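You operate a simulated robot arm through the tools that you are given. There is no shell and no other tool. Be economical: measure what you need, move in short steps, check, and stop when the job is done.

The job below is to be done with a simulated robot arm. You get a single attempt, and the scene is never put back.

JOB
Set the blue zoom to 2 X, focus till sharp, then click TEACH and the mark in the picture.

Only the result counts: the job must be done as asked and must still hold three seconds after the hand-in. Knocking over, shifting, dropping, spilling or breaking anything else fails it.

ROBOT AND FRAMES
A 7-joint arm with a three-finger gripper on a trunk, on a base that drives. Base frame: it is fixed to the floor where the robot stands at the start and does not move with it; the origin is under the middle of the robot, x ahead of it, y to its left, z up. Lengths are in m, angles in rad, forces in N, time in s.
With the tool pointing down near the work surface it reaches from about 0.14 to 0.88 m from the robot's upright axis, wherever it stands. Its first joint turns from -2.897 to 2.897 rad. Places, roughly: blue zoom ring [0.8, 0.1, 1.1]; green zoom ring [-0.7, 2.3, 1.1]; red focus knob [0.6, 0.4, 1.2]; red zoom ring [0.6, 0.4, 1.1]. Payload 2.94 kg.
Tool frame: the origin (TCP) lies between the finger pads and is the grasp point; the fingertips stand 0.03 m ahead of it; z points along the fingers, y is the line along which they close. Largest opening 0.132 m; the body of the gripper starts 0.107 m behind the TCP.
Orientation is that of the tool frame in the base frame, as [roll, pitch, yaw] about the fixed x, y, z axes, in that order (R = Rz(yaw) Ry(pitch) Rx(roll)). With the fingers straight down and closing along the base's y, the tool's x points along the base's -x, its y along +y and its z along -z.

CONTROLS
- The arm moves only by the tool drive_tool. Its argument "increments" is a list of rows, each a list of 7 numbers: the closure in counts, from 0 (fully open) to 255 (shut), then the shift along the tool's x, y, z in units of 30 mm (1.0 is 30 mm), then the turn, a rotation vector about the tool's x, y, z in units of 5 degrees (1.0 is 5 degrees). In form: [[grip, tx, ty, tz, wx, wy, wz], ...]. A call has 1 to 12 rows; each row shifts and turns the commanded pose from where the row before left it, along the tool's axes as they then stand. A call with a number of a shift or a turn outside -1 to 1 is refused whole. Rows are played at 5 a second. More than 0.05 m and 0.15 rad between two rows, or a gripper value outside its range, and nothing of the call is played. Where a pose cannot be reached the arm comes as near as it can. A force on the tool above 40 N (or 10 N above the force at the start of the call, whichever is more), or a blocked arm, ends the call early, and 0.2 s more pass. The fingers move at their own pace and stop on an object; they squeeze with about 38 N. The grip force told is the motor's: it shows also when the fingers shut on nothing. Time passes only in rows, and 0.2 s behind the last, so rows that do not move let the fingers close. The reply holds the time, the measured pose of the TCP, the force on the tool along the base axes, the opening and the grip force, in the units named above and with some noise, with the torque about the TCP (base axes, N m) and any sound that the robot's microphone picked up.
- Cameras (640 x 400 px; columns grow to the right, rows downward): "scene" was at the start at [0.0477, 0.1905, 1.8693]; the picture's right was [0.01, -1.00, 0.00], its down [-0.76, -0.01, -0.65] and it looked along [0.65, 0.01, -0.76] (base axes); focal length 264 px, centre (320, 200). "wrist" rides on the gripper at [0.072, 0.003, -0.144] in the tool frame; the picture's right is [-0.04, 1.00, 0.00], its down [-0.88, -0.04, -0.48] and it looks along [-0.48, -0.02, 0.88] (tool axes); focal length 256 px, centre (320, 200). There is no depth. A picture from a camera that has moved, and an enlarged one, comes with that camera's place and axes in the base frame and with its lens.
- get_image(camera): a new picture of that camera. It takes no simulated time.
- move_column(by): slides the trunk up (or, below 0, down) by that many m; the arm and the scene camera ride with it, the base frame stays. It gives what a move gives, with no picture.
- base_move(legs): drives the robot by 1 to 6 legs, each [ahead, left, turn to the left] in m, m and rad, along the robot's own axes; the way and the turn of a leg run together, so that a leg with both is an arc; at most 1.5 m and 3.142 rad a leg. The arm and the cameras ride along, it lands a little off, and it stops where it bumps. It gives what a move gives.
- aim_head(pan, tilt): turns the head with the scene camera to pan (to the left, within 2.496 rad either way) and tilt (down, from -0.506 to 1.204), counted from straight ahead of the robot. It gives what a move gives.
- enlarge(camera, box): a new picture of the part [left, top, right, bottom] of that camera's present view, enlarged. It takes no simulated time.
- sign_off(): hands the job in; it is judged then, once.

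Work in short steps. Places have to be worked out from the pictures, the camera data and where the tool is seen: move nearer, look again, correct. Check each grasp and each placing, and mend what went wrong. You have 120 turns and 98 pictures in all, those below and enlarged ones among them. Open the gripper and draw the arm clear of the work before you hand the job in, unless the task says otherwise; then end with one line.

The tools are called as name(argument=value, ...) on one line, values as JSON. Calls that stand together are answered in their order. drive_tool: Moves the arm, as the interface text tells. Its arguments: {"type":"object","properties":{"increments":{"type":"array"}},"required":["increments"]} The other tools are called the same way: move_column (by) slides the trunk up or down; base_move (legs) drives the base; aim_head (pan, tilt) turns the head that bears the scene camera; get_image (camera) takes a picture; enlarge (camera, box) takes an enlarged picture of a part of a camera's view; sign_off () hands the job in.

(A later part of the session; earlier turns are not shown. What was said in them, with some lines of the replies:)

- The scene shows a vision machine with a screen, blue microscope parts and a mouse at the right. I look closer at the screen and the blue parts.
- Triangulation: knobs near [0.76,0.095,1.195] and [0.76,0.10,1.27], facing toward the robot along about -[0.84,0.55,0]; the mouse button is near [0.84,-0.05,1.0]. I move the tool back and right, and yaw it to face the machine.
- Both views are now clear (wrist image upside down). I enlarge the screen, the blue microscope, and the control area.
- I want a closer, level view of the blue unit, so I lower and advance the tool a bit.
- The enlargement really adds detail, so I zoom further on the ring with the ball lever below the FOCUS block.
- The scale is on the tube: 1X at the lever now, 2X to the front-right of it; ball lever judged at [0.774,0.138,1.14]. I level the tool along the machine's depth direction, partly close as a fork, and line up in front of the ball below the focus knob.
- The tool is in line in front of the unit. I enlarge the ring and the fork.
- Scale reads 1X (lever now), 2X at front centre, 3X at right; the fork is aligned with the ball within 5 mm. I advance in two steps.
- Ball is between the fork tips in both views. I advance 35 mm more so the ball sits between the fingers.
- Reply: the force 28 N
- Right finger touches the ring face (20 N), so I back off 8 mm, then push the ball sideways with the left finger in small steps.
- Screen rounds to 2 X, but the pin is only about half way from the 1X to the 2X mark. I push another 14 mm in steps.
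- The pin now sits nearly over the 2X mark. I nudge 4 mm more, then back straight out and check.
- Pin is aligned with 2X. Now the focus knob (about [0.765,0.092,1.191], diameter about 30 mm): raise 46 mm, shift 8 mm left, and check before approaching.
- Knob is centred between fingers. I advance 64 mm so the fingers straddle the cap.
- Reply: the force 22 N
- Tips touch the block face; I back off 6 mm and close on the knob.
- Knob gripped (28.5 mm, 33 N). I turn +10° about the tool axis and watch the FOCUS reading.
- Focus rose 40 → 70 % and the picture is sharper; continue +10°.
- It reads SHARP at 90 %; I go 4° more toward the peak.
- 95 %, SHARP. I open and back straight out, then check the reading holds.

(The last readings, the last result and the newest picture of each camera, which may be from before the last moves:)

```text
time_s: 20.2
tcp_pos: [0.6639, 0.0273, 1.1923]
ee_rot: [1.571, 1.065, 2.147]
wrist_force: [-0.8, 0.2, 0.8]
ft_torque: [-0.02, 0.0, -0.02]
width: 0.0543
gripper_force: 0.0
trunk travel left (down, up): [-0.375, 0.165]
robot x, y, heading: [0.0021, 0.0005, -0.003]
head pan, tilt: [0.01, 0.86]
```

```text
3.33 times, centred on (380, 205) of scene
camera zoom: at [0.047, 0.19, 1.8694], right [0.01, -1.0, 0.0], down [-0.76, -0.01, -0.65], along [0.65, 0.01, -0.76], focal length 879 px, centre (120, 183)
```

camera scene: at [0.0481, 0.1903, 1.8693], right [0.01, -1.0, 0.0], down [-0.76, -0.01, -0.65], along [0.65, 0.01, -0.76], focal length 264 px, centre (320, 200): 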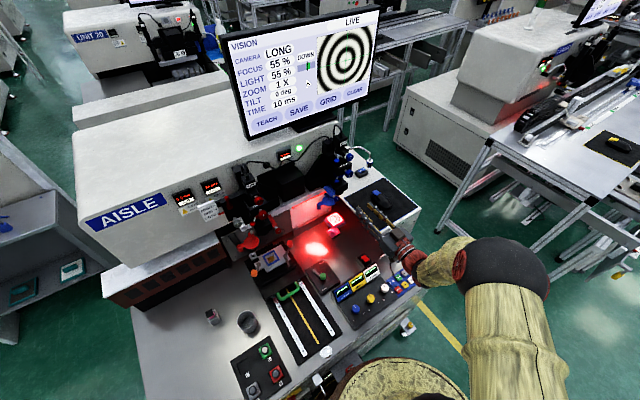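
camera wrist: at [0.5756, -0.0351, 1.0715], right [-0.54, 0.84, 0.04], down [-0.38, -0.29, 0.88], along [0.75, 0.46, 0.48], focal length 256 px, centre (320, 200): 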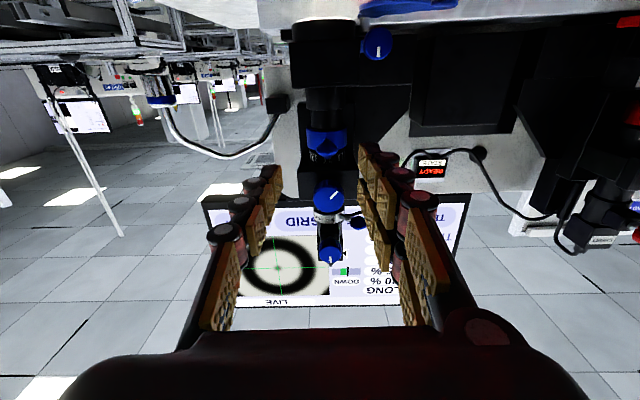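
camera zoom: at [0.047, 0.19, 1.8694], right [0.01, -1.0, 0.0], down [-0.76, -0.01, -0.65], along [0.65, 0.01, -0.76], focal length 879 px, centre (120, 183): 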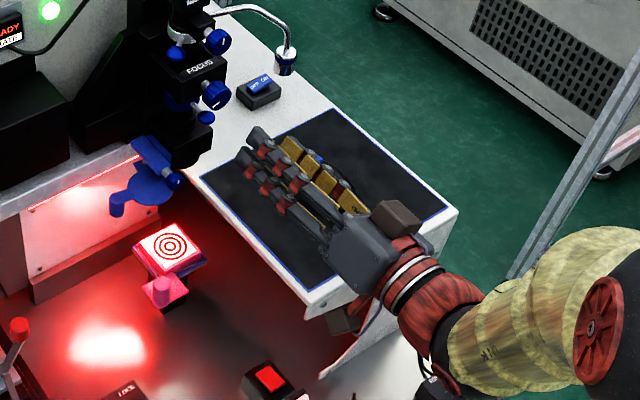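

Reading holds at 95 % SHARP. Next I unroll the tool, shift right away from the unit, and turn it down over the mouse.

drive_tool(increments=[[150, 0, 0, -0.5, 0, 0, -1], [150, 0, 0, -0.5, 0, 0, -1], [150, 0, 0, 0, 0, 0, -1], [150, 0, 0, 0, 0, 0, -1], [150, 0, 0, 0, 0, 0, -1], [150, 0, 0, 0, 0, 0, -0.8], [100, 0, -1, 0, 0, 0, 0], [100, 0, -1, 0, 0, 0, 0], [100, 0, -1, 0, 0, 0, 0], [100, 0, -1, 0, 0, 0, 0], [100, 0, -1, 0, 0, 0, 0], [100, 0, -0.4, 0, 0, 0, 0]])

drive_tool(increments=[[100, 0, 0, 0, 0, 1, 0], [100, 0, 0, 0, 0, 1, 0], [100, 0, 0, 0, 0, 1, 0], [100, 0, 0, 0, 0, 1, 0], [100, 0, 0, 0, 0, 1, 0], [100, 0, 0, 0, 0, 1, 0], [100, 0, 0, 0, 0, 1, 0], [100, 0, 0, 0, 0, 1, 0], [100, 0, 0, 0, 0, 1, 0]])

drive_tool(increments=[[80, 0, 0, 0, 0, 1, 0], [80, 0, 0, 0, 0, 1, 0], [80, 0, 0, 0, 0, 1, 0], [80, 0, 0, 0, 0, 1, 0], [80, 0, 0, 0, 0, 1, 0], [80, 0, 0, 0, 0, 1, 0], [80, 0, 0, 0, 0, 1, 0], [80, 0, 0, 0, 0, 1, 0], [80, 0, 0, 0, 0, 1, 0]])

get_image(camera="wrist")

get_image(camera="scene")

```text
time_s: 22.8
tcp_pos: [0.7269, -0.1264, 1.1924]
ee_rot: [-0.673, 1.57, -0.098]
wrist_force: [-0.4, 0.4, 0.8]
ft_torque: [0.06, 0.02, -0.01]
width: 0.0804
gripper_force: 0.0
trunk travel left (down, up): [-0.375, 0.165]
robot x, y, heading: [0.0004, 0.0001, -0.002]
head pan, tilt: [0.01, 0.86]
```

```text
time_s: 24.8
tcp_pos: [0.7262, -0.1242, 1.1922]
ee_rot: [-3.141, 0.783, -2.567]
wrist_force: [-0.5, 0.1, 0.0]
ft_torque: [0.02, -0.02, 0.03]
width: 0.0803
gripper_force: 0.1
trunk travel left (down, up): [-0.375, 0.165]
robot x, y, heading: [0.0004, 0.003, 0.0]
head pan, tilt: [0.01, 0.86]
```

```text
time_s: 26.8
tcp_pos: [0.7268, -0.125, 1.1915]
ee_rot: [3.141, -0.003, -2.565]
wrist_force: [-0.1, 0.3, 0.7]
ft_torque: [-0.02, -0.01, -0.01]
width: 0.0906
gripper_force: 0.0
trunk travel left (down, up): [-0.375, 0.165]
robot x, y, heading: [-0.0018, 0.0016, 0.003]
head pan, tilt: [0.01, 0.86]
```

```text
56 pictures are left
camera wrist: at [0.6659, -0.1613, 1.3346], right [-0.51, 0.86, 0.0], down [0.76, 0.45, 0.47], along [0.41, 0.24, -0.88], focal length 256 px, centre (320, 200)
```

wrist: 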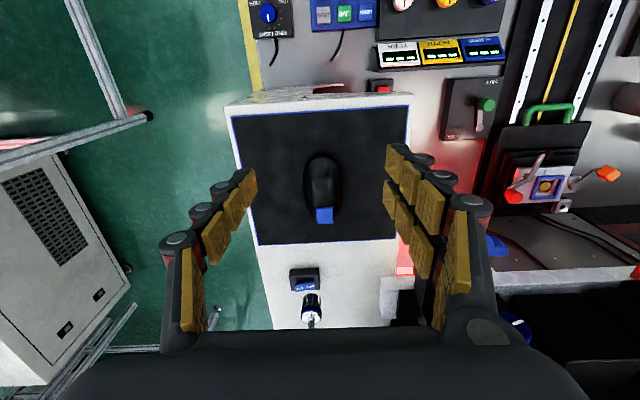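

```text
55 pictures are left
camera scene: at [0.0486, 0.1905, 1.8692], right [0.01, -1.0, 0.0], down [-0.76, -0.01, -0.65], along [0.65, 0.01, -0.76], focal length 264 px, centre (320, 200)
```

scene: 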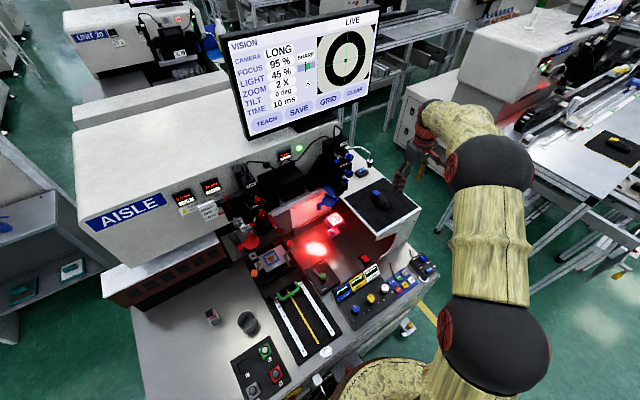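

Mouse is at about [0.802,-0.078], long axis along the machine depth, 50 mm wide, blue button at its front. I move over it and descend to 1.05.

drive_tool(increments=[[80, -1, 0, 0, 0, 0, 0], [80, -1, 0, 0, 0, 0, 0], [80, -0.96, 0, 0, 0, 0, 0], [80, 0, 0, 1, 0, 0, 0], [80, 0, 0, 1, 0, 0, 0], [80, 0, 0, 1, 0, 0, 0], [80, 0, 0, 1, 0, 0, 0], [80, 0, 0, 0.7, 0, 0, 0]])

get_image(camera="wrist")

enlarge(camera="scene", box=[330, 150, 450, 250])

```text
time_s: 28.6
tcp_pos: [0.8017, -0.0786, 1.0512]
ee_rot: [3.141, -0.001, -2.566]
wrist_force: [-0.2, 0.8, -0.9]
ft_torque: [-0.01, 0.02, 0.0]
width: 0.0903
gripper_force: 0.1
trunk travel left (down, up): [-0.375, 0.165]
robot x, y, heading: [0.0044, 0.0021, -0.004]
head pan, tilt: [0.01, 0.86]
```

```text
54 pictures are left
camera wrist: at [0.7404, -0.115, 1.1934], right [-0.51, 0.86, 0.0], down [0.76, 0.45, 0.48], along [0.41, 0.24, -0.88], focal length 256 px, centre (320, 200)
```

wrist: 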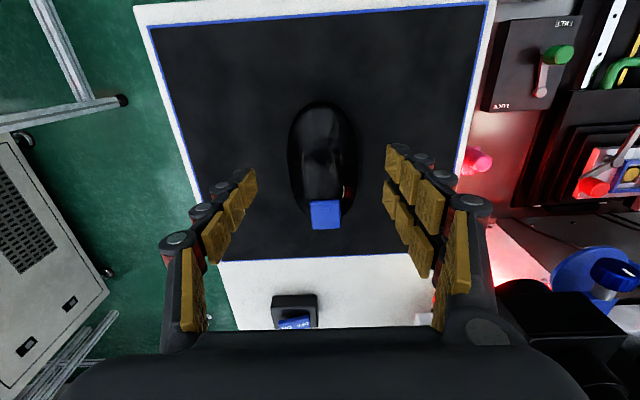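

```text
4.00 times, centred on (390, 200) of scene
camera zoom: at [0.0486, 0.1903, 1.8693], right [0.01, -1.0, 0.0], down [-0.76, -0.01, -0.65], along [0.65, 0.01, -0.76], focal length 1054 px, centre (40, 200)
```

zoom: 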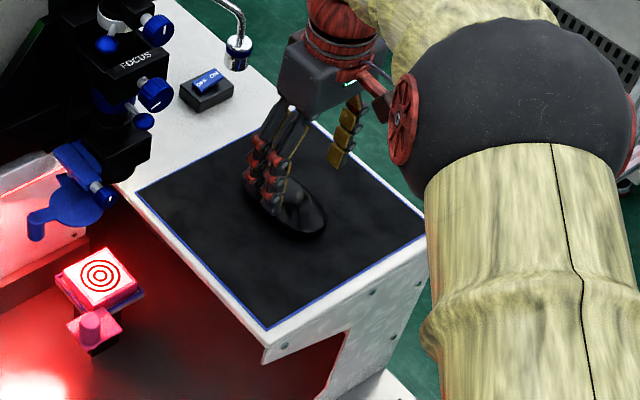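

Fingers straddle the mouse symmetrically. I descend to about 1.012 in small steps and watch force.

drive_tool(increments=[[80, 0, 0, 0.7, 0, 0, 0], [80, 0, 0, 0.3, 0, 0, 0], [80, 0, 0, 0.2, 0, 0, 0], [80, 0, 0, 0.1, 0, 0, 0]])

enlarge(camera="scene", box=[370, 160, 430, 220])

```text
time_s: 29.6
tcp_pos: [0.8016, -0.0771, 1.011]
ee_rot: [-3.14, -0.001, -2.566]
wrist_force: [0.0, -1.3, 0.8]
ft_torque: [0.03, 0.05, 0.01]
width: 0.0905
gripper_force: 0.0
trunk travel left (down, up): [-0.375, 0.165]
robot x, y, heading: [0.0003, -0.0007, -0.003]
head pan, tilt: [0.01, 0.86]
```

```text
6.67 times, centred on (400, 190) of scene
camera zoom: at [0.0482, 0.1902, 1.8693], right [0.01, -1.0, 0.0], down [-0.76, -0.01, -0.65], along [0.65, 0.01, -0.76], focal length 1757 px, centre (-213, 267)
```

zoom: 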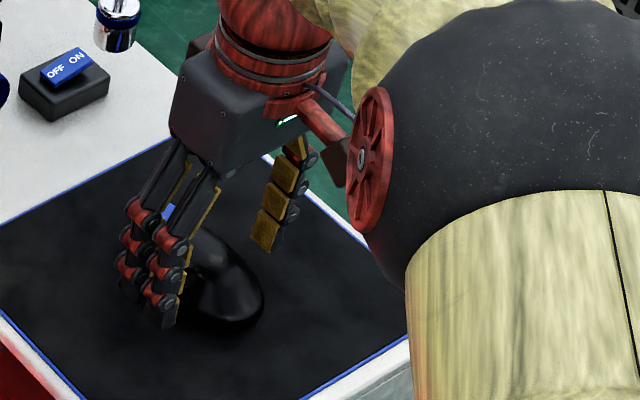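

No contact yet; I probe down in 3 mm steps to find the pad.

drive_tool(increments=[[80, 0, 0, 0.1, 0, 0, 0], [80, 0, 0, 0.1, 0, 0, 0], [80, 0, 0, 0.1, 0, 0, 0]])

```text
time_s: 30.4
tcp_pos: [0.802, -0.0778, 1.0029]
ee_rot: [3.141, -0.002, -2.565]
wrist_force: [-0.1, -0.7, -0.1]
ft_torque: [0.01, 0.0, 0.0]
width: 0.0904
gripper_force: 0.1
trunk travel left (down, up): [-0.375, 0.165]
robot x, y, heading: [-0.0002, -0.0008, 0.006]
head pan, tilt: [0.01, 0.86]
```

Still free with tips at 0.973, deep enough. I close on the mouse.

drive_tool(increments=[[120, 0, 0, 0, 0, 0, 0], [150, 0, 0, 0, 0, 0, 0], [180, 0, 0, 0, 0, 0, 0], [180, 0, 0, 0, 0, 0, 0]])

enlarge(camera="scene", box=[225, 0, 385, 140])

enlarge(camera="wrist", box=[200, 50, 440, 250])

```text
time_s: 31.4
tcp_pos: [0.8012, -0.0778, 1.0039]
ee_rot: [-3.141, -0.001, -2.564]
wrist_force: [-1.6, 1.1, 0.6]
ft_torque: [-0.03, 0.0, 0.01]
width: 0.0587
gripper_force: 26.6
trunk travel left (down, up): [-0.375, 0.165]
robot x, y, heading: [0.0012, -0.0012, 0.001]
head pan, tilt: [0.01, 0.86]
```

```text
2.86 times, centred on (305, 70) of scene
camera zoom: at [0.0479, 0.1903, 1.8693], right [0.01, -1.0, 0.0], down [-0.76, -0.01, -0.65], along [0.65, 0.01, -0.76], focal length 753 px, centre (363, 571)
```

zoom: 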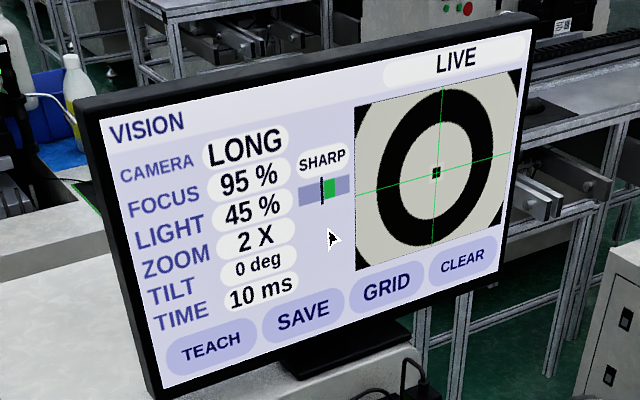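

```text
2.00 times, centred on (320, 150) of wrist
camera zoom: at [0.74, -0.1137, 1.1467], right [-0.51, 0.86, 0.0], down [0.76, 0.45, 0.48], along [0.41, 0.24, -0.88], focal length 512 px, centre (320, 300)
```

zoom: 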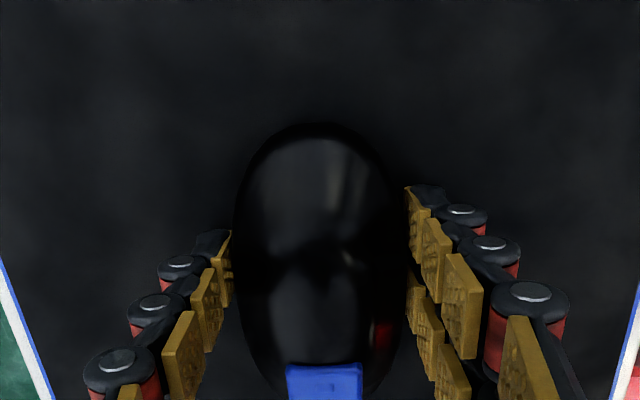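

Gripped (58.7 mm) and the cursor follows. I slide the mouse 10 mm left and look.

drive_tool(increments=[[180, 0, 0.17, 0, 0, 0, 0], [180, 0, 0.17, 0, 0, 0, 0]])

enlarge(camera="scene", box=[225, 0, 385, 140])

```text
time_s: 32.0
tcp_pos: [0.7954, -0.0698, 1.0033]
ee_rot: [-3.14, 0.001, -2.566]
wrist_force: [0.7, -0.5, 1.6]
ft_torque: [-0.07, 0.06, 0.04]
width: 0.0584
gripper_force: 37.8
trunk travel left (down, up): [-0.375, 0.165]
robot x, y, heading: [0.0006, 0.0011, 0.0]
head pan, tilt: [0.01, 0.86]
```

```text
2.86 times, centred on (305, 70) of scene
camera zoom: at [0.0479, 0.1903, 1.8693], right [0.01, -1.0, 0.0], down [-0.76, -0.01, -0.65], along [0.65, 0.01, -0.76], focal length 753 px, centre (363, 571)
```

zoom: 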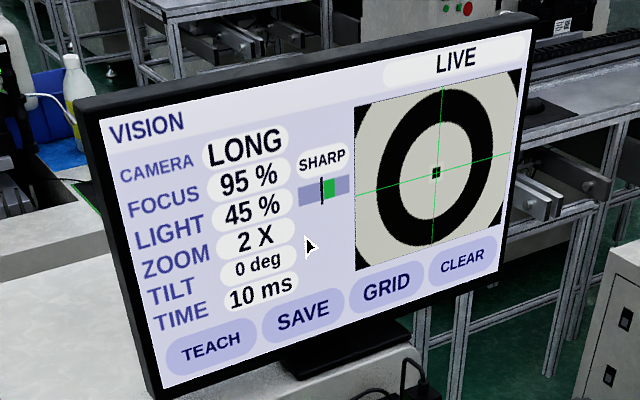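

Cursor moves about 6 % of screen width per 10 mm. TEACH needs about 46 mm left and about 29 mm back; I do most of it, back first.

drive_tool(increments=[[180, 0.4, 0, 0, 0, 0, 0], [180, 0.4, 0, 0, 0, 0, 0], [180, 0, 0.4, 0, 0, 0, 0], [180, 0, 0.4, 0, 0, 0, 0], [180, 0, 0.4, 0, 0, 0, 0]])

enlarge(camera="scene", box=[225, 0, 385, 140])

```text
time_s: 33.2
tcp_pos: [0.7546, -0.0506, 1.0035]
ee_rot: [-3.139, 0.002, -2.566]
wrist_force: [2.1, -2.2, 10.7]
ft_torque: [-0.27, 0.29, 0.08]
width: 0.0581
gripper_force: 38.1
trunk travel left (down, up): [-0.375, 0.165]
robot x, y, heading: [-0.0012, 0.0004, -0.003]
head pan, tilt: [0.01, 0.86]
```

```text
2.86 times, centred on (305, 70) of scene
camera zoom: at [0.0472, 0.1901, 1.8694], right [0.01, -1.0, 0.0], down [-0.76, -0.01, -0.65], along [0.65, 0.01, -0.76], focal length 753 px, centre (363, 571)
```

zoom: 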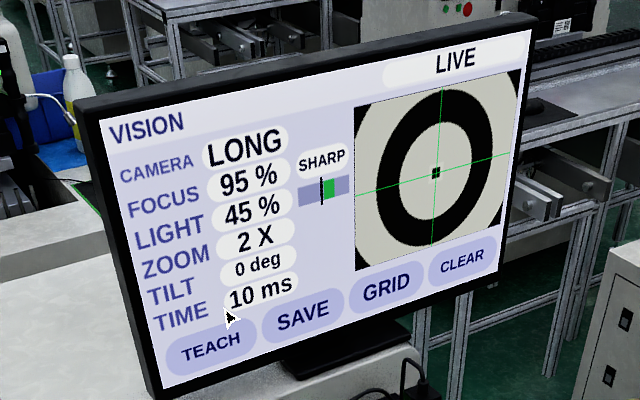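

Cursor tip is just above TEACH. I move 13 mm back and 8 mm left.

drive_tool(increments=[[180, 0.22, 0.13, -0.03, 0, 0, 0], [180, 0.21, 0.13, 0, 0, 0, 0]])

enlarge(camera="scene", box=[225, 0, 385, 140])

```text
time_s: 33.8
tcp_pos: [0.7386, -0.0516, 1.0028]
ee_rot: [3.14, -0.001, -2.566]
wrist_force: [1.7, 0.5, 6.8]
ft_torque: [0.2, -0.37, 0.02]
width: 0.0583
gripper_force: 38.2
trunk travel left (down, up): [-0.375, 0.165]
robot x, y, heading: [-0.0009, -0.001, -0.001]
head pan, tilt: [0.01, 0.86]
```

```text
2.86 times, centred on (305, 70) of scene
camera zoom: at [0.0474, 0.1905, 1.8693], right [0.01, -1.0, 0.0], down [-0.76, -0.01, -0.65], along [0.65, 0.01, -0.76], focal length 753 px, centre (363, 571)
```

zoom: 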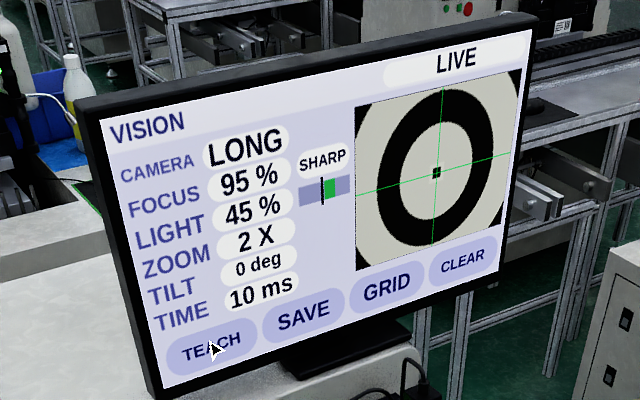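

Cursor is on TEACH. I open, rise, close the fingers and move over the blue button.

drive_tool(increments=[[140, 0, 0, 0, 0, 0, 0], [90, 0, 0, 0, 0, 0, 0], [90, 0, 0, -1, 0, 0, 0], [90, 0, 0, -1, 0, 0, 0], [255, 0, 0, -0.3, 0, 0, 0], [255, -0.76, 0, 0, 0, 0, 0], [255, -0.77, 0, 0, 0, 0, 0], [255, 0, 0, 0, 0, 0, 0], [255, 0, 0, 0, 0, 0, 0]])

get_image(camera="wrist")

enlarge(camera="scene", box=[225, 0, 415, 240])

```text
time_s: 35.8
tcp_pos: [0.7774, -0.0265, 1.073]
ee_rot: [-3.141, 0.0, -2.568]
wrist_force: [0.0, -0.3, 0.0]
ft_torque: [0.02, 0.0, 0.04]
width: 0.0
gripper_force: 2.0
trunk travel left (down, up): [-0.375, 0.165]
robot x, y, heading: [0.001, 0.0038, -0.002]
head pan, tilt: [0.01, 0.86]
```

```text
46 pictures are left
camera wrist: at [0.7167, -0.0626, 1.2158], right [-0.51, 0.86, 0.0], down [0.76, 0.45, 0.48], along [0.41, 0.24, -0.88], focal length 256 px, centre (320, 200)
```

wrist: 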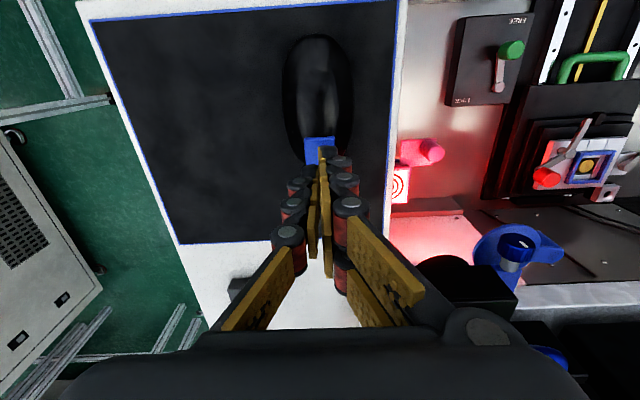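

```text
1.67 times, centred on (320, 120) of scene
camera zoom: at [0.048, 0.1903, 1.8693], right [0.01, -1.0, 0.0], down [-0.76, -0.01, -0.65], along [0.65, 0.01, -0.76], focal length 439 px, centre (320, 333)
```

zoom: 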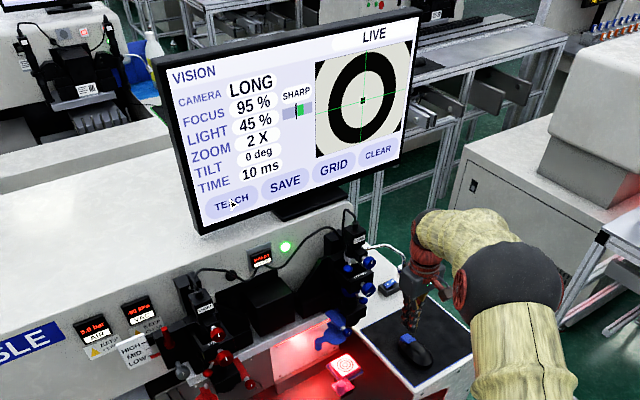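

Button is right under the tips, about 4 mm toward the robot. I correct and descend to about 6 mm above it.

drive_tool(increments=[[255, 0.13, 0, 0.6, 0, 0, 0], [255, 0, 0, 0.5, 0, 0, 0]])

enlarge(camera="wrist", box=[260, 60, 380, 220])

enlarge(camera="scene", box=[345, 170, 415, 230])

```text
time_s: 36.4
tcp_pos: [0.7745, -0.027, 1.0402]
ee_rot: [3.141, 0.0, -2.565]
wrist_force: [0.9, -0.2, -0.8]
ft_torque: [-0.03, 0.02, 0.0]
width: 0.0003
gripper_force: 28.3
trunk travel left (down, up): [-0.375, 0.165]
robot x, y, heading: [-0.0002, 0.0007, 0.001]
head pan, tilt: [0.01, 0.86]
```

```text
2.50 times, centred on (320, 140) of wrist
camera zoom: at [0.7138, -0.0654, 1.1827], right [-0.51, 0.86, 0.0], down [0.76, 0.45, 0.48], along [0.41, 0.24, -0.88], focal length 640 px, centre (320, 350)
```

zoom: 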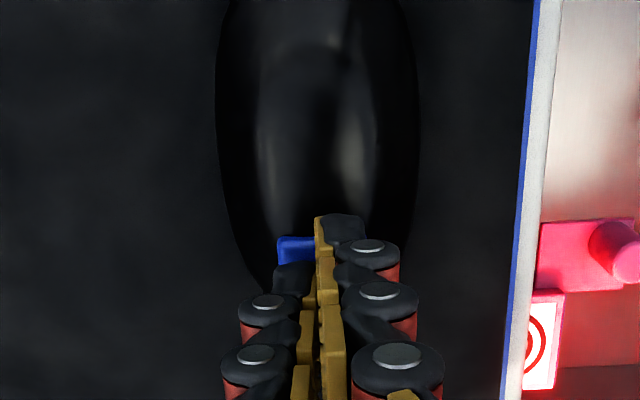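

```text
6.67 times, centred on (380, 200) of scene
camera zoom: at [0.0483, 0.1903, 1.8693], right [0.01, -1.0, 0.0], down [-0.76, -0.01, -0.65], along [0.65, 0.01, -0.76], focal length 1757 px, centre (-80, 200)
```

zoom: 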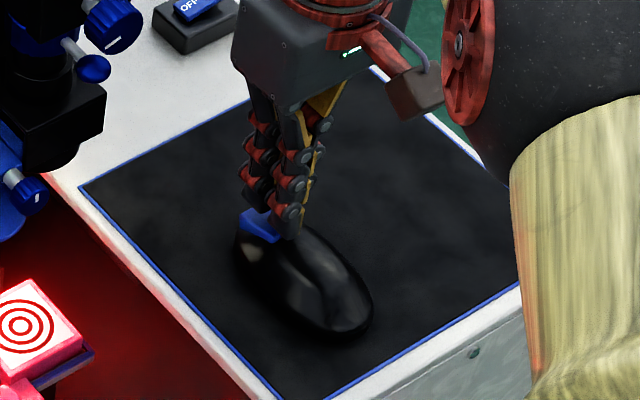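

The fingers show a double column, so I shift 7 mm forward for a solid contact on the button, then press down in small steps watching force and sound.

drive_tool(increments=[[255, -0.23, 0, 0.1, 0, 0, 0], [255, 0, 0, 0.1, 0, 0, 0], [255, 0, 0, 0.1, 0, 0, 0]])

enlarge(camera="scene", box=[345, 170, 415, 230])

```text
time_s: 37.2
tcp_pos: [0.7813, -0.0262, 1.0339]
ee_rot: [3.142, 0.002, -2.565]
wrist_force: [1.1, 0.0, 1.7]
ft_torque: [-0.01, 0.01, 0.02]
width: 0.0
gripper_force: 28.7
trunk travel left (down, up): [-0.375, 0.165]
robot x, y, heading: [0.0002, 0.0028, 0.003]
head pan, tilt: [0.01, 0.86]
heard: click
```

```text
6.67 times, centred on (380, 200) of scene
camera zoom: at [0.0477, 0.1903, 1.8693], right [0.01, -1.0, 0.0], down [-0.76, -0.01, -0.65], along [0.65, 0.01, -0.76], focal length 1757 px, centre (-80, 200)
```

zoom: 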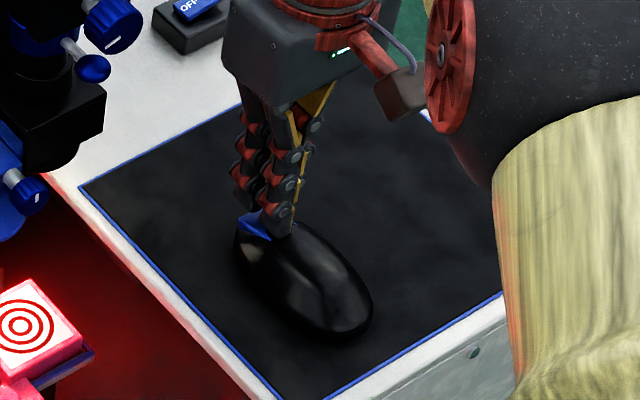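

A click was heard with barely any force. I lift off and check the screen.

drive_tool(increments=[[255, 0, 0, -0.5, 0, 0, 0], [255, 0, 0, -0.5, 0, 0, 0]])

enlarge(camera="scene", box=[225, 0, 385, 140])

```text
time_s: 37.8
tcp_pos: [0.7809, -0.0266, 1.0643]
ee_rot: [-3.141, 0.001, -2.565]
wrist_force: [0.7, -0.2, -0.1]
ft_torque: [0.01, -0.02, -0.02]
width: 0.0002
gripper_force: 29.1
trunk travel left (down, up): [-0.375, 0.165]
robot x, y, heading: [-0.0022, 0.0005, -0.002]
head pan, tilt: [0.01, 0.86]
```

```text
2.86 times, centred on (305, 70) of scene
camera zoom: at [0.0477, 0.1903, 1.8693], right [0.01, -1.0, 0.0], down [-0.76, -0.01, -0.65], along [0.65, 0.01, -0.76], focal length 753 px, centre (363, 571)
```

zoom: 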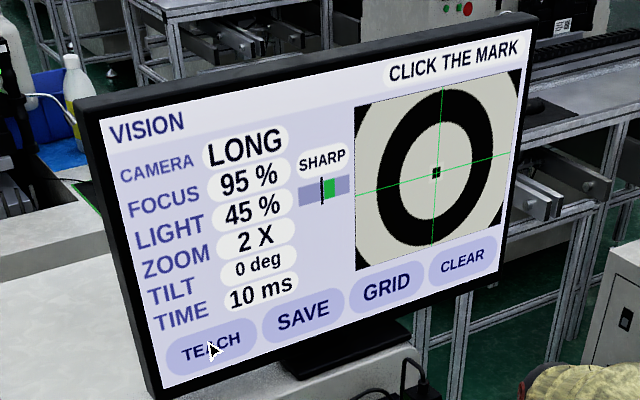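

TEACH registered: "CLICK THE MARK". I regrasp the mouse at its former grasp pose.

drive_tool(increments=[[90, 0, 0, -0.3, 0, 0, 0], [90, 0.8, 0.05, 0, 0, 0, 0], [90, 0.83, 0, 0, 0, 0, 0], [90, 0, 0, 0, 0, 0, 0], [90, 0, 0, 0, 0, 0, 0], [90, 0, 0, 0.8, 0, 0, 0], [90, 0, 0, 0.8, 0, 0, 0], [90, 0, 0, 0.7, 0, 0, 0], [140, 0, 0, 0, 0, 0, 0], [180, 0, 0, 0, 0, 0, 0], [180, 0, 0, 0, 0, 0, 0]])

enlarge(camera="scene", box=[225, 0, 385, 140])

```text
time_s: 40.2
tcp_pos: [0.7406, -0.0497, 1.0027]
ee_rot: [3.141, 0.001, -2.566]
wrist_force: [0.3, 0.6, -0.8]
ft_torque: [0.0, -0.01, 0.02]
width: 0.0585
gripper_force: 22.7
trunk travel left (down, up): [-0.375, 0.165]
robot x, y, heading: [0.0025, -0.0038, -0.0]
head pan, tilt: [0.01, 0.86]
```

```text
2.86 times, centred on (305, 70) of scene
camera zoom: at [0.0479, 0.1903, 1.8693], right [0.01, -1.0, 0.0], down [-0.76, -0.01, -0.65], along [0.65, 0.01, -0.76], focal length 753 px, centre (363, 571)
```

zoom: 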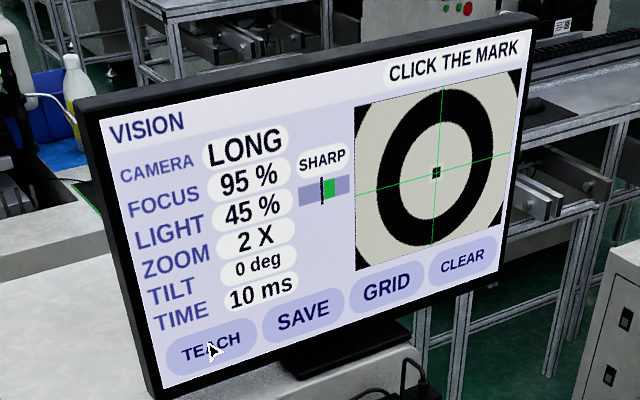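

Regrasped. I slide the mouse about 87 mm right and 45 mm forward toward the mark.

drive_tool(increments=[[180, -0.2, -0.4, 0, 0, 0, 0], [180, -0.2, -0.4, 0, 0, 0, 0], [180, -0.2, -0.4, 0, 0, 0, 0], [180, -0.2, -0.4, 0, 0, 0, 0], [180, -0.2, -0.4, 0, 0, 0, 0], [180, -0.2, -0.4, 0, 0, 0, 0], [180, -0.2, -0.4, 0, 0, 0, 0], [180, -0.1, -0.1, 0, 0, 0, 0]])

enlarge(camera="scene", box=[225, 0, 385, 140])

```text
time_s: 42.0
tcp_pos: [0.8238, -0.0997, 1.0019]
ee_rot: [-3.14, 0.002, -2.565]
wrist_force: [-6.4, 1.7, 16.2]
ft_torque: [0.03, 0.05, 0.07]
width: 0.0582
gripper_force: 37.4
trunk travel left (down, up): [-0.375, 0.165]
robot x, y, heading: [0.0018, 0.0002, 0.003]
head pan, tilt: [0.01, 0.86]
```

```text
2.86 times, centred on (305, 70) of scene
camera zoom: at [0.0453, 0.1906, 1.8694], right [0.01, -1.0, 0.0], down [-0.76, -0.01, -0.65], along [0.65, 0.01, -0.76], focal length 753 px, centre (363, 571)
```

zoom: 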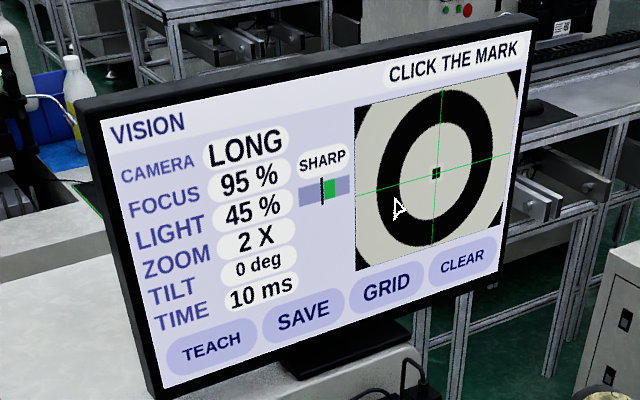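

Tip at (394,197), mark at (436,172): about 17.5 mm right and 6 mm forward, with a hair of lift to relieve pad pressure.

drive_tool(increments=[[180, -0.1, -0.29, -0.06, 0, 0, 0], [180, -0.1, -0.28, 0, 0, 0, 0]])

enlarge(camera="scene", box=[300, 10, 380, 80])

```text
time_s: 42.6
tcp_pos: [0.837, -0.1075, 1.0023]
ee_rot: [3.142, -0.001, -2.567]
wrist_force: [-2.1, 2.6, 6.6]
ft_torque: [0.05, -0.3, 0.08]
width: 0.0581
gripper_force: 37.9
trunk travel left (down, up): [-0.375, 0.165]
robot x, y, heading: [-0.0002, -0.0009, 0.002]
head pan, tilt: [0.01, 0.86]
```

```text
5.71 times, centred on (340, 45) of scene
camera zoom: at [0.0469, 0.1906, 1.8692], right [0.01, -1.0, 0.0], down [-0.76, -0.01, -0.65], along [0.65, 0.01, -0.76], focal length 1506 px, centre (206, 1086)
```

zoom: 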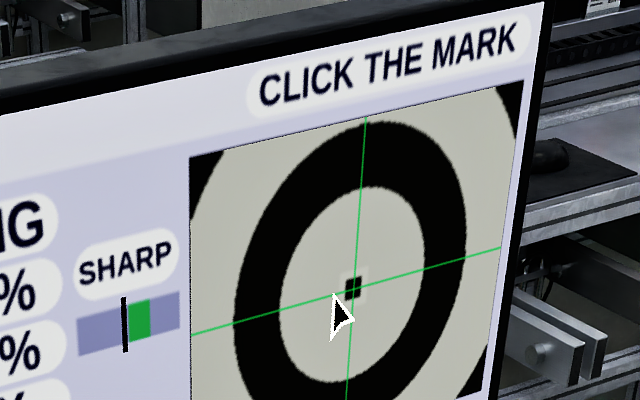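

Tip is 20 px left and 9 px low of the mark (about 4 mm right, 1 mm forward).

drive_tool(increments=[[180, -0.025, -0.14, 0, 0, 0, 0], [180, 0, 0, 0, 0, 0, 0]])

enlarge(camera="scene", box=[300, 10, 380, 80])

```text
time_s: 43.2
tcp_pos: [0.8412, -0.1127, 1.0019]
ee_rot: [3.14, -0.001, -2.567]
wrist_force: [0.0, 1.5, 1.2]
ft_torque: [0.07, -0.13, 0.05]
width: 0.0582
gripper_force: 37.6
trunk travel left (down, up): [-0.375, 0.165]
robot x, y, heading: [-0.0005, 0.0011, -0.003]
head pan, tilt: [0.01, 0.86]
```

```text
5.71 times, centred on (340, 45) of scene
camera zoom: at [0.0479, 0.1903, 1.8693], right [0.01, -1.0, 0.0], down [-0.76, -0.01, -0.65], along [0.65, 0.01, -0.76], focal length 1506 px, centre (206, 1086)
```

zoom: 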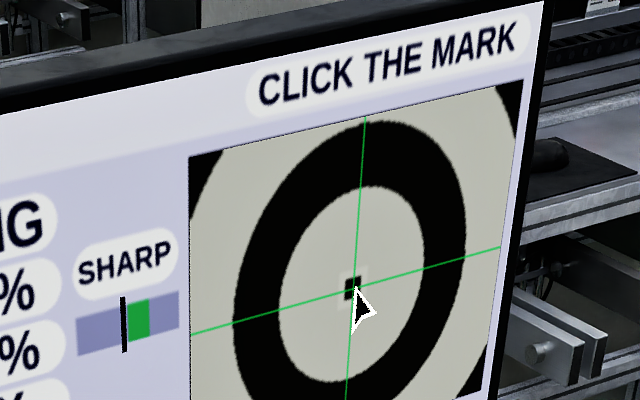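

Tip is on the mark. I release, rise, close, and move the same 50 mm offset to the button, then recheck the cursor.

drive_tool(increments=[[150, 0, 0, 0, 0, 0, 0], [90, 0, 0, 0, 0, 0, 0], [90, 0, 0, -1, 0, 0, 0], [90, 0, 0, -1, 0, 0, 0], [255, 0, 0, 0, 0, 0, 0], [255, -0.82, 0, 0, 0, 0, 0], [255, -0.83, 0, 0, 0, 0, 0], [255, 0, 0, 0, 0, 0, 0], [255, 0, 0, 0, 0, 0, 0]])

enlarge(camera="scene", box=[300, 10, 380, 80])

get_image(camera="wrist")

```text
time_s: 45.2
tcp_pos: [0.883, -0.086, 1.0627]
ee_rot: [3.141, 0.001, -2.565]
wrist_force: [0.1, 0.2, -0.1]
ft_torque: [-0.01, -0.02, 0.01]
width: 0.0
gripper_force: 2.2
trunk travel left (down, up): [-0.375, 0.165]
robot x, y, heading: [0.001, 0.0023, -0.004]
head pan, tilt: [0.01, 0.86]
```

```text
5.71 times, centred on (340, 45) of scene
camera zoom: at [0.0482, 0.1902, 1.8693], right [0.01, -1.0, 0.0], down [-0.76, -0.01, -0.65], along [0.65, 0.01, -0.76], focal length 1506 px, centre (206, 1086)
```

zoom: 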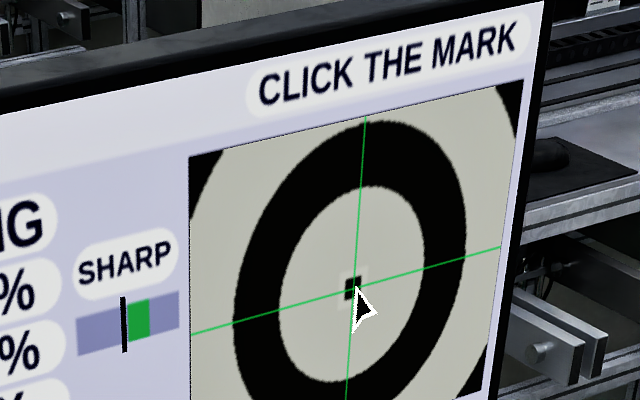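

```text
35 pictures are left
camera wrist: at [0.8228, -0.1228, 1.2048], right [-0.51, 0.86, 0.0], down [0.76, 0.45, 0.48], along [0.41, 0.24, -0.88], focal length 256 px, centre (320, 200)
```

wrist: 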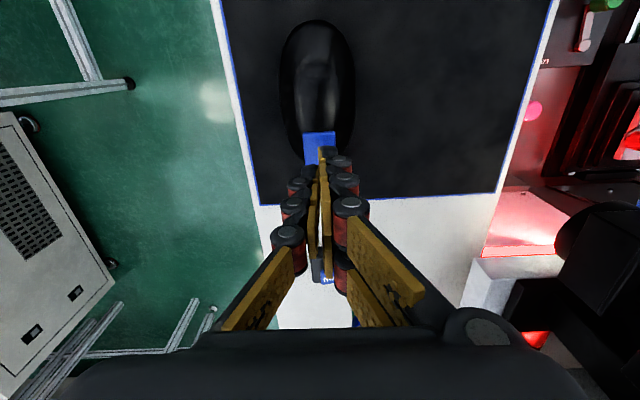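

Cursor stayed on the mark and the button is under the tips. I descend gently to press.

drive_tool(increments=[[255, 0, 0, 0.4, 0, 0, 0], [255, 0, 0, 0.3, 0, 0, 0], [255, 0, 0, 0.1, 0, 0, 0], [255, 0, 0, 0.1, 0, 0, 0], [255, 0, 0, 0.08, 0, 0, 0]])

enlarge(camera="scene", box=[225, 0, 385, 140])

```text
time_s: 46.4
tcp_pos: [0.8835, -0.0863, 1.0335]
ee_rot: [-3.141, -0.001, -2.566]
wrist_force: [-0.2, 1.2, 0.3]
ft_torque: [-0.01, -0.01, -0.02]
width: 0.0
gripper_force: 28.8
trunk travel left (down, up): [-0.375, 0.165]
robot x, y, heading: [0.0023, 0.0003, -0.002]
head pan, tilt: [0.01, 0.86]
```

```text
2.86 times, centred on (305, 70) of scene
camera zoom: at [0.048, 0.1903, 1.8693], right [0.01, -1.0, 0.0], down [-0.76, -0.01, -0.65], along [0.65, 0.01, -0.76], focal length 753 px, centre (363, 571)
```

zoom: 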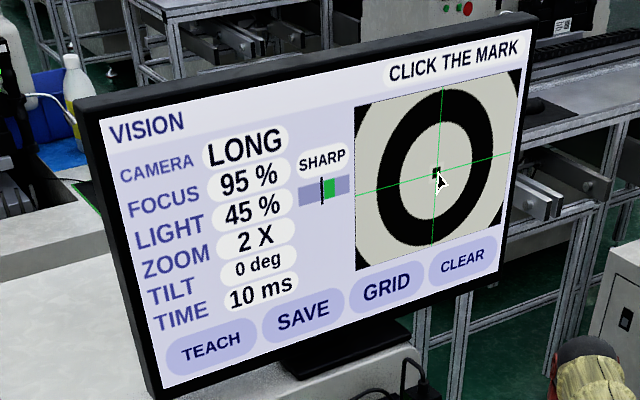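

No click yet; I press down in 1.5 mm steps.

drive_tool(increments=[[255, 0, 0, 0.05, 0, 0, 0], [255, 0, 0, 0.05, 0, 0, 0]])

```text
time_s: 47.0
tcp_pos: [0.8846, -0.0865, 1.0309]
ee_rot: [-3.14, -0.001, -2.566]
wrist_force: [-0.7, 0.1, 3.1]
ft_torque: [-0.05, 0.05, -0.03]
width: 0.0001
gripper_force: 28.7
trunk travel left (down, up): [-0.375, 0.165]
robot x, y, heading: [-0.0018, -0.0017, -0.002]
head pan, tilt: [0.01, 0.86]
heard: click
```

Click heard. I lift off and check the screen.

drive_tool(increments=[[255, 0, 0, -0.5, 0, 0, 0], [255, 0, 0, -1, 0, 0, 0]])

enlarge(camera="scene", box=[225, 0, 385, 140])

```text
time_s: 47.6
tcp_pos: [0.8818, -0.0863, 1.0783]
ee_rot: [3.141, 0.0, -2.564]
wrist_force: [0.2, -0.7, -1.4]
ft_torque: [0.0, -0.01, -0.03]
width: 0.0
gripper_force: 28.6
trunk travel left (down, up): [-0.375, 0.165]
robot x, y, heading: [0.0031, 0.0013, 0.001]
head pan, tilt: [0.01, 0.86]
```

```text
2.86 times, centred on (305, 70) of scene
camera zoom: at [0.0474, 0.1903, 1.8693], right [0.01, -1.0, 0.0], down [-0.76, -0.01, -0.65], along [0.65, 0.01, -0.76], focal length 753 px, centre (363, 571)
```

zoom: 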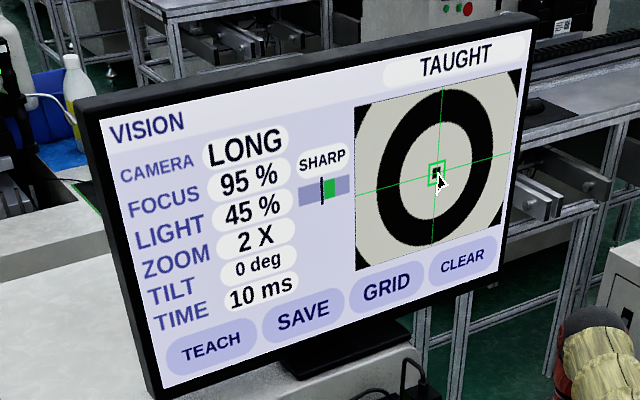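

Screen says TAUGHT with the mark boxed. I raise the arm, pull back toward the robot, and open the gripper.

drive_tool(increments=[[255, 0.5, 0, -0.8, 0, 0, 0], [200, 0.5, 0, -1, 0, 0, 0], [100, 0.5, 0, -1, 0, 0, 0], [0, 0.5, 0, -1, 0, 0, 0], [0, 1, 0, 0, 0, 0, 0], [0, 1, 0, 0, 0, 0, 0], [0, 1, 0, 0, 0, 0, 0], [0, 0, 0, 0, 0, 0, 0]])

get_image(camera="scene")

```text
time_s: 49.4
tcp_pos: [0.7563, -0.1675, 1.1895]
ee_rot: [3.141, -0.002, -2.565]
wrist_force: [0.1, 0.5, -0.6]
ft_torque: [-0.04, -0.01, 0.0]
width: 0.1076
gripper_force: 0.1
trunk travel left (down, up): [-0.375, 0.165]
robot x, y, heading: [0.0026, -0.0001, -0.002]
head pan, tilt: [0.01, 0.86]
```

```text
32 pictures are left
camera scene: at [0.0484, 0.1903, 1.8693], right [0.01, -1.0, 0.0], down [-0.76, -0.01, -0.65], along [0.65, 0.01, -0.76], focal length 264 px, centre (320, 200)
```

scene: 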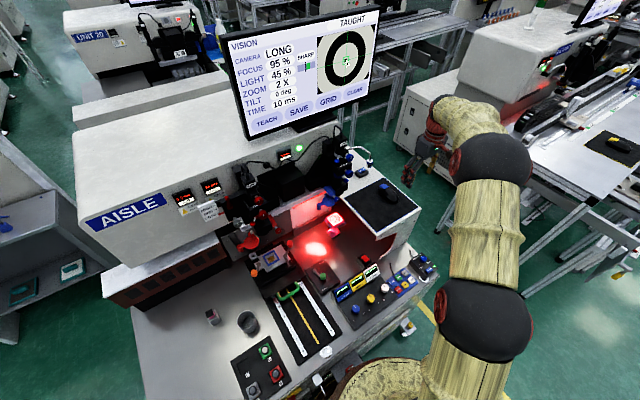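

All is in place, the arm is clear and the gripper open; I hand in.

sign_off()

```text
The job is handed in.
```

The blue zoom is at 2 X and the focus reads SHARP at 95 %. I clicked TEACH and then the mark, and the screen now shows TAUGHT.
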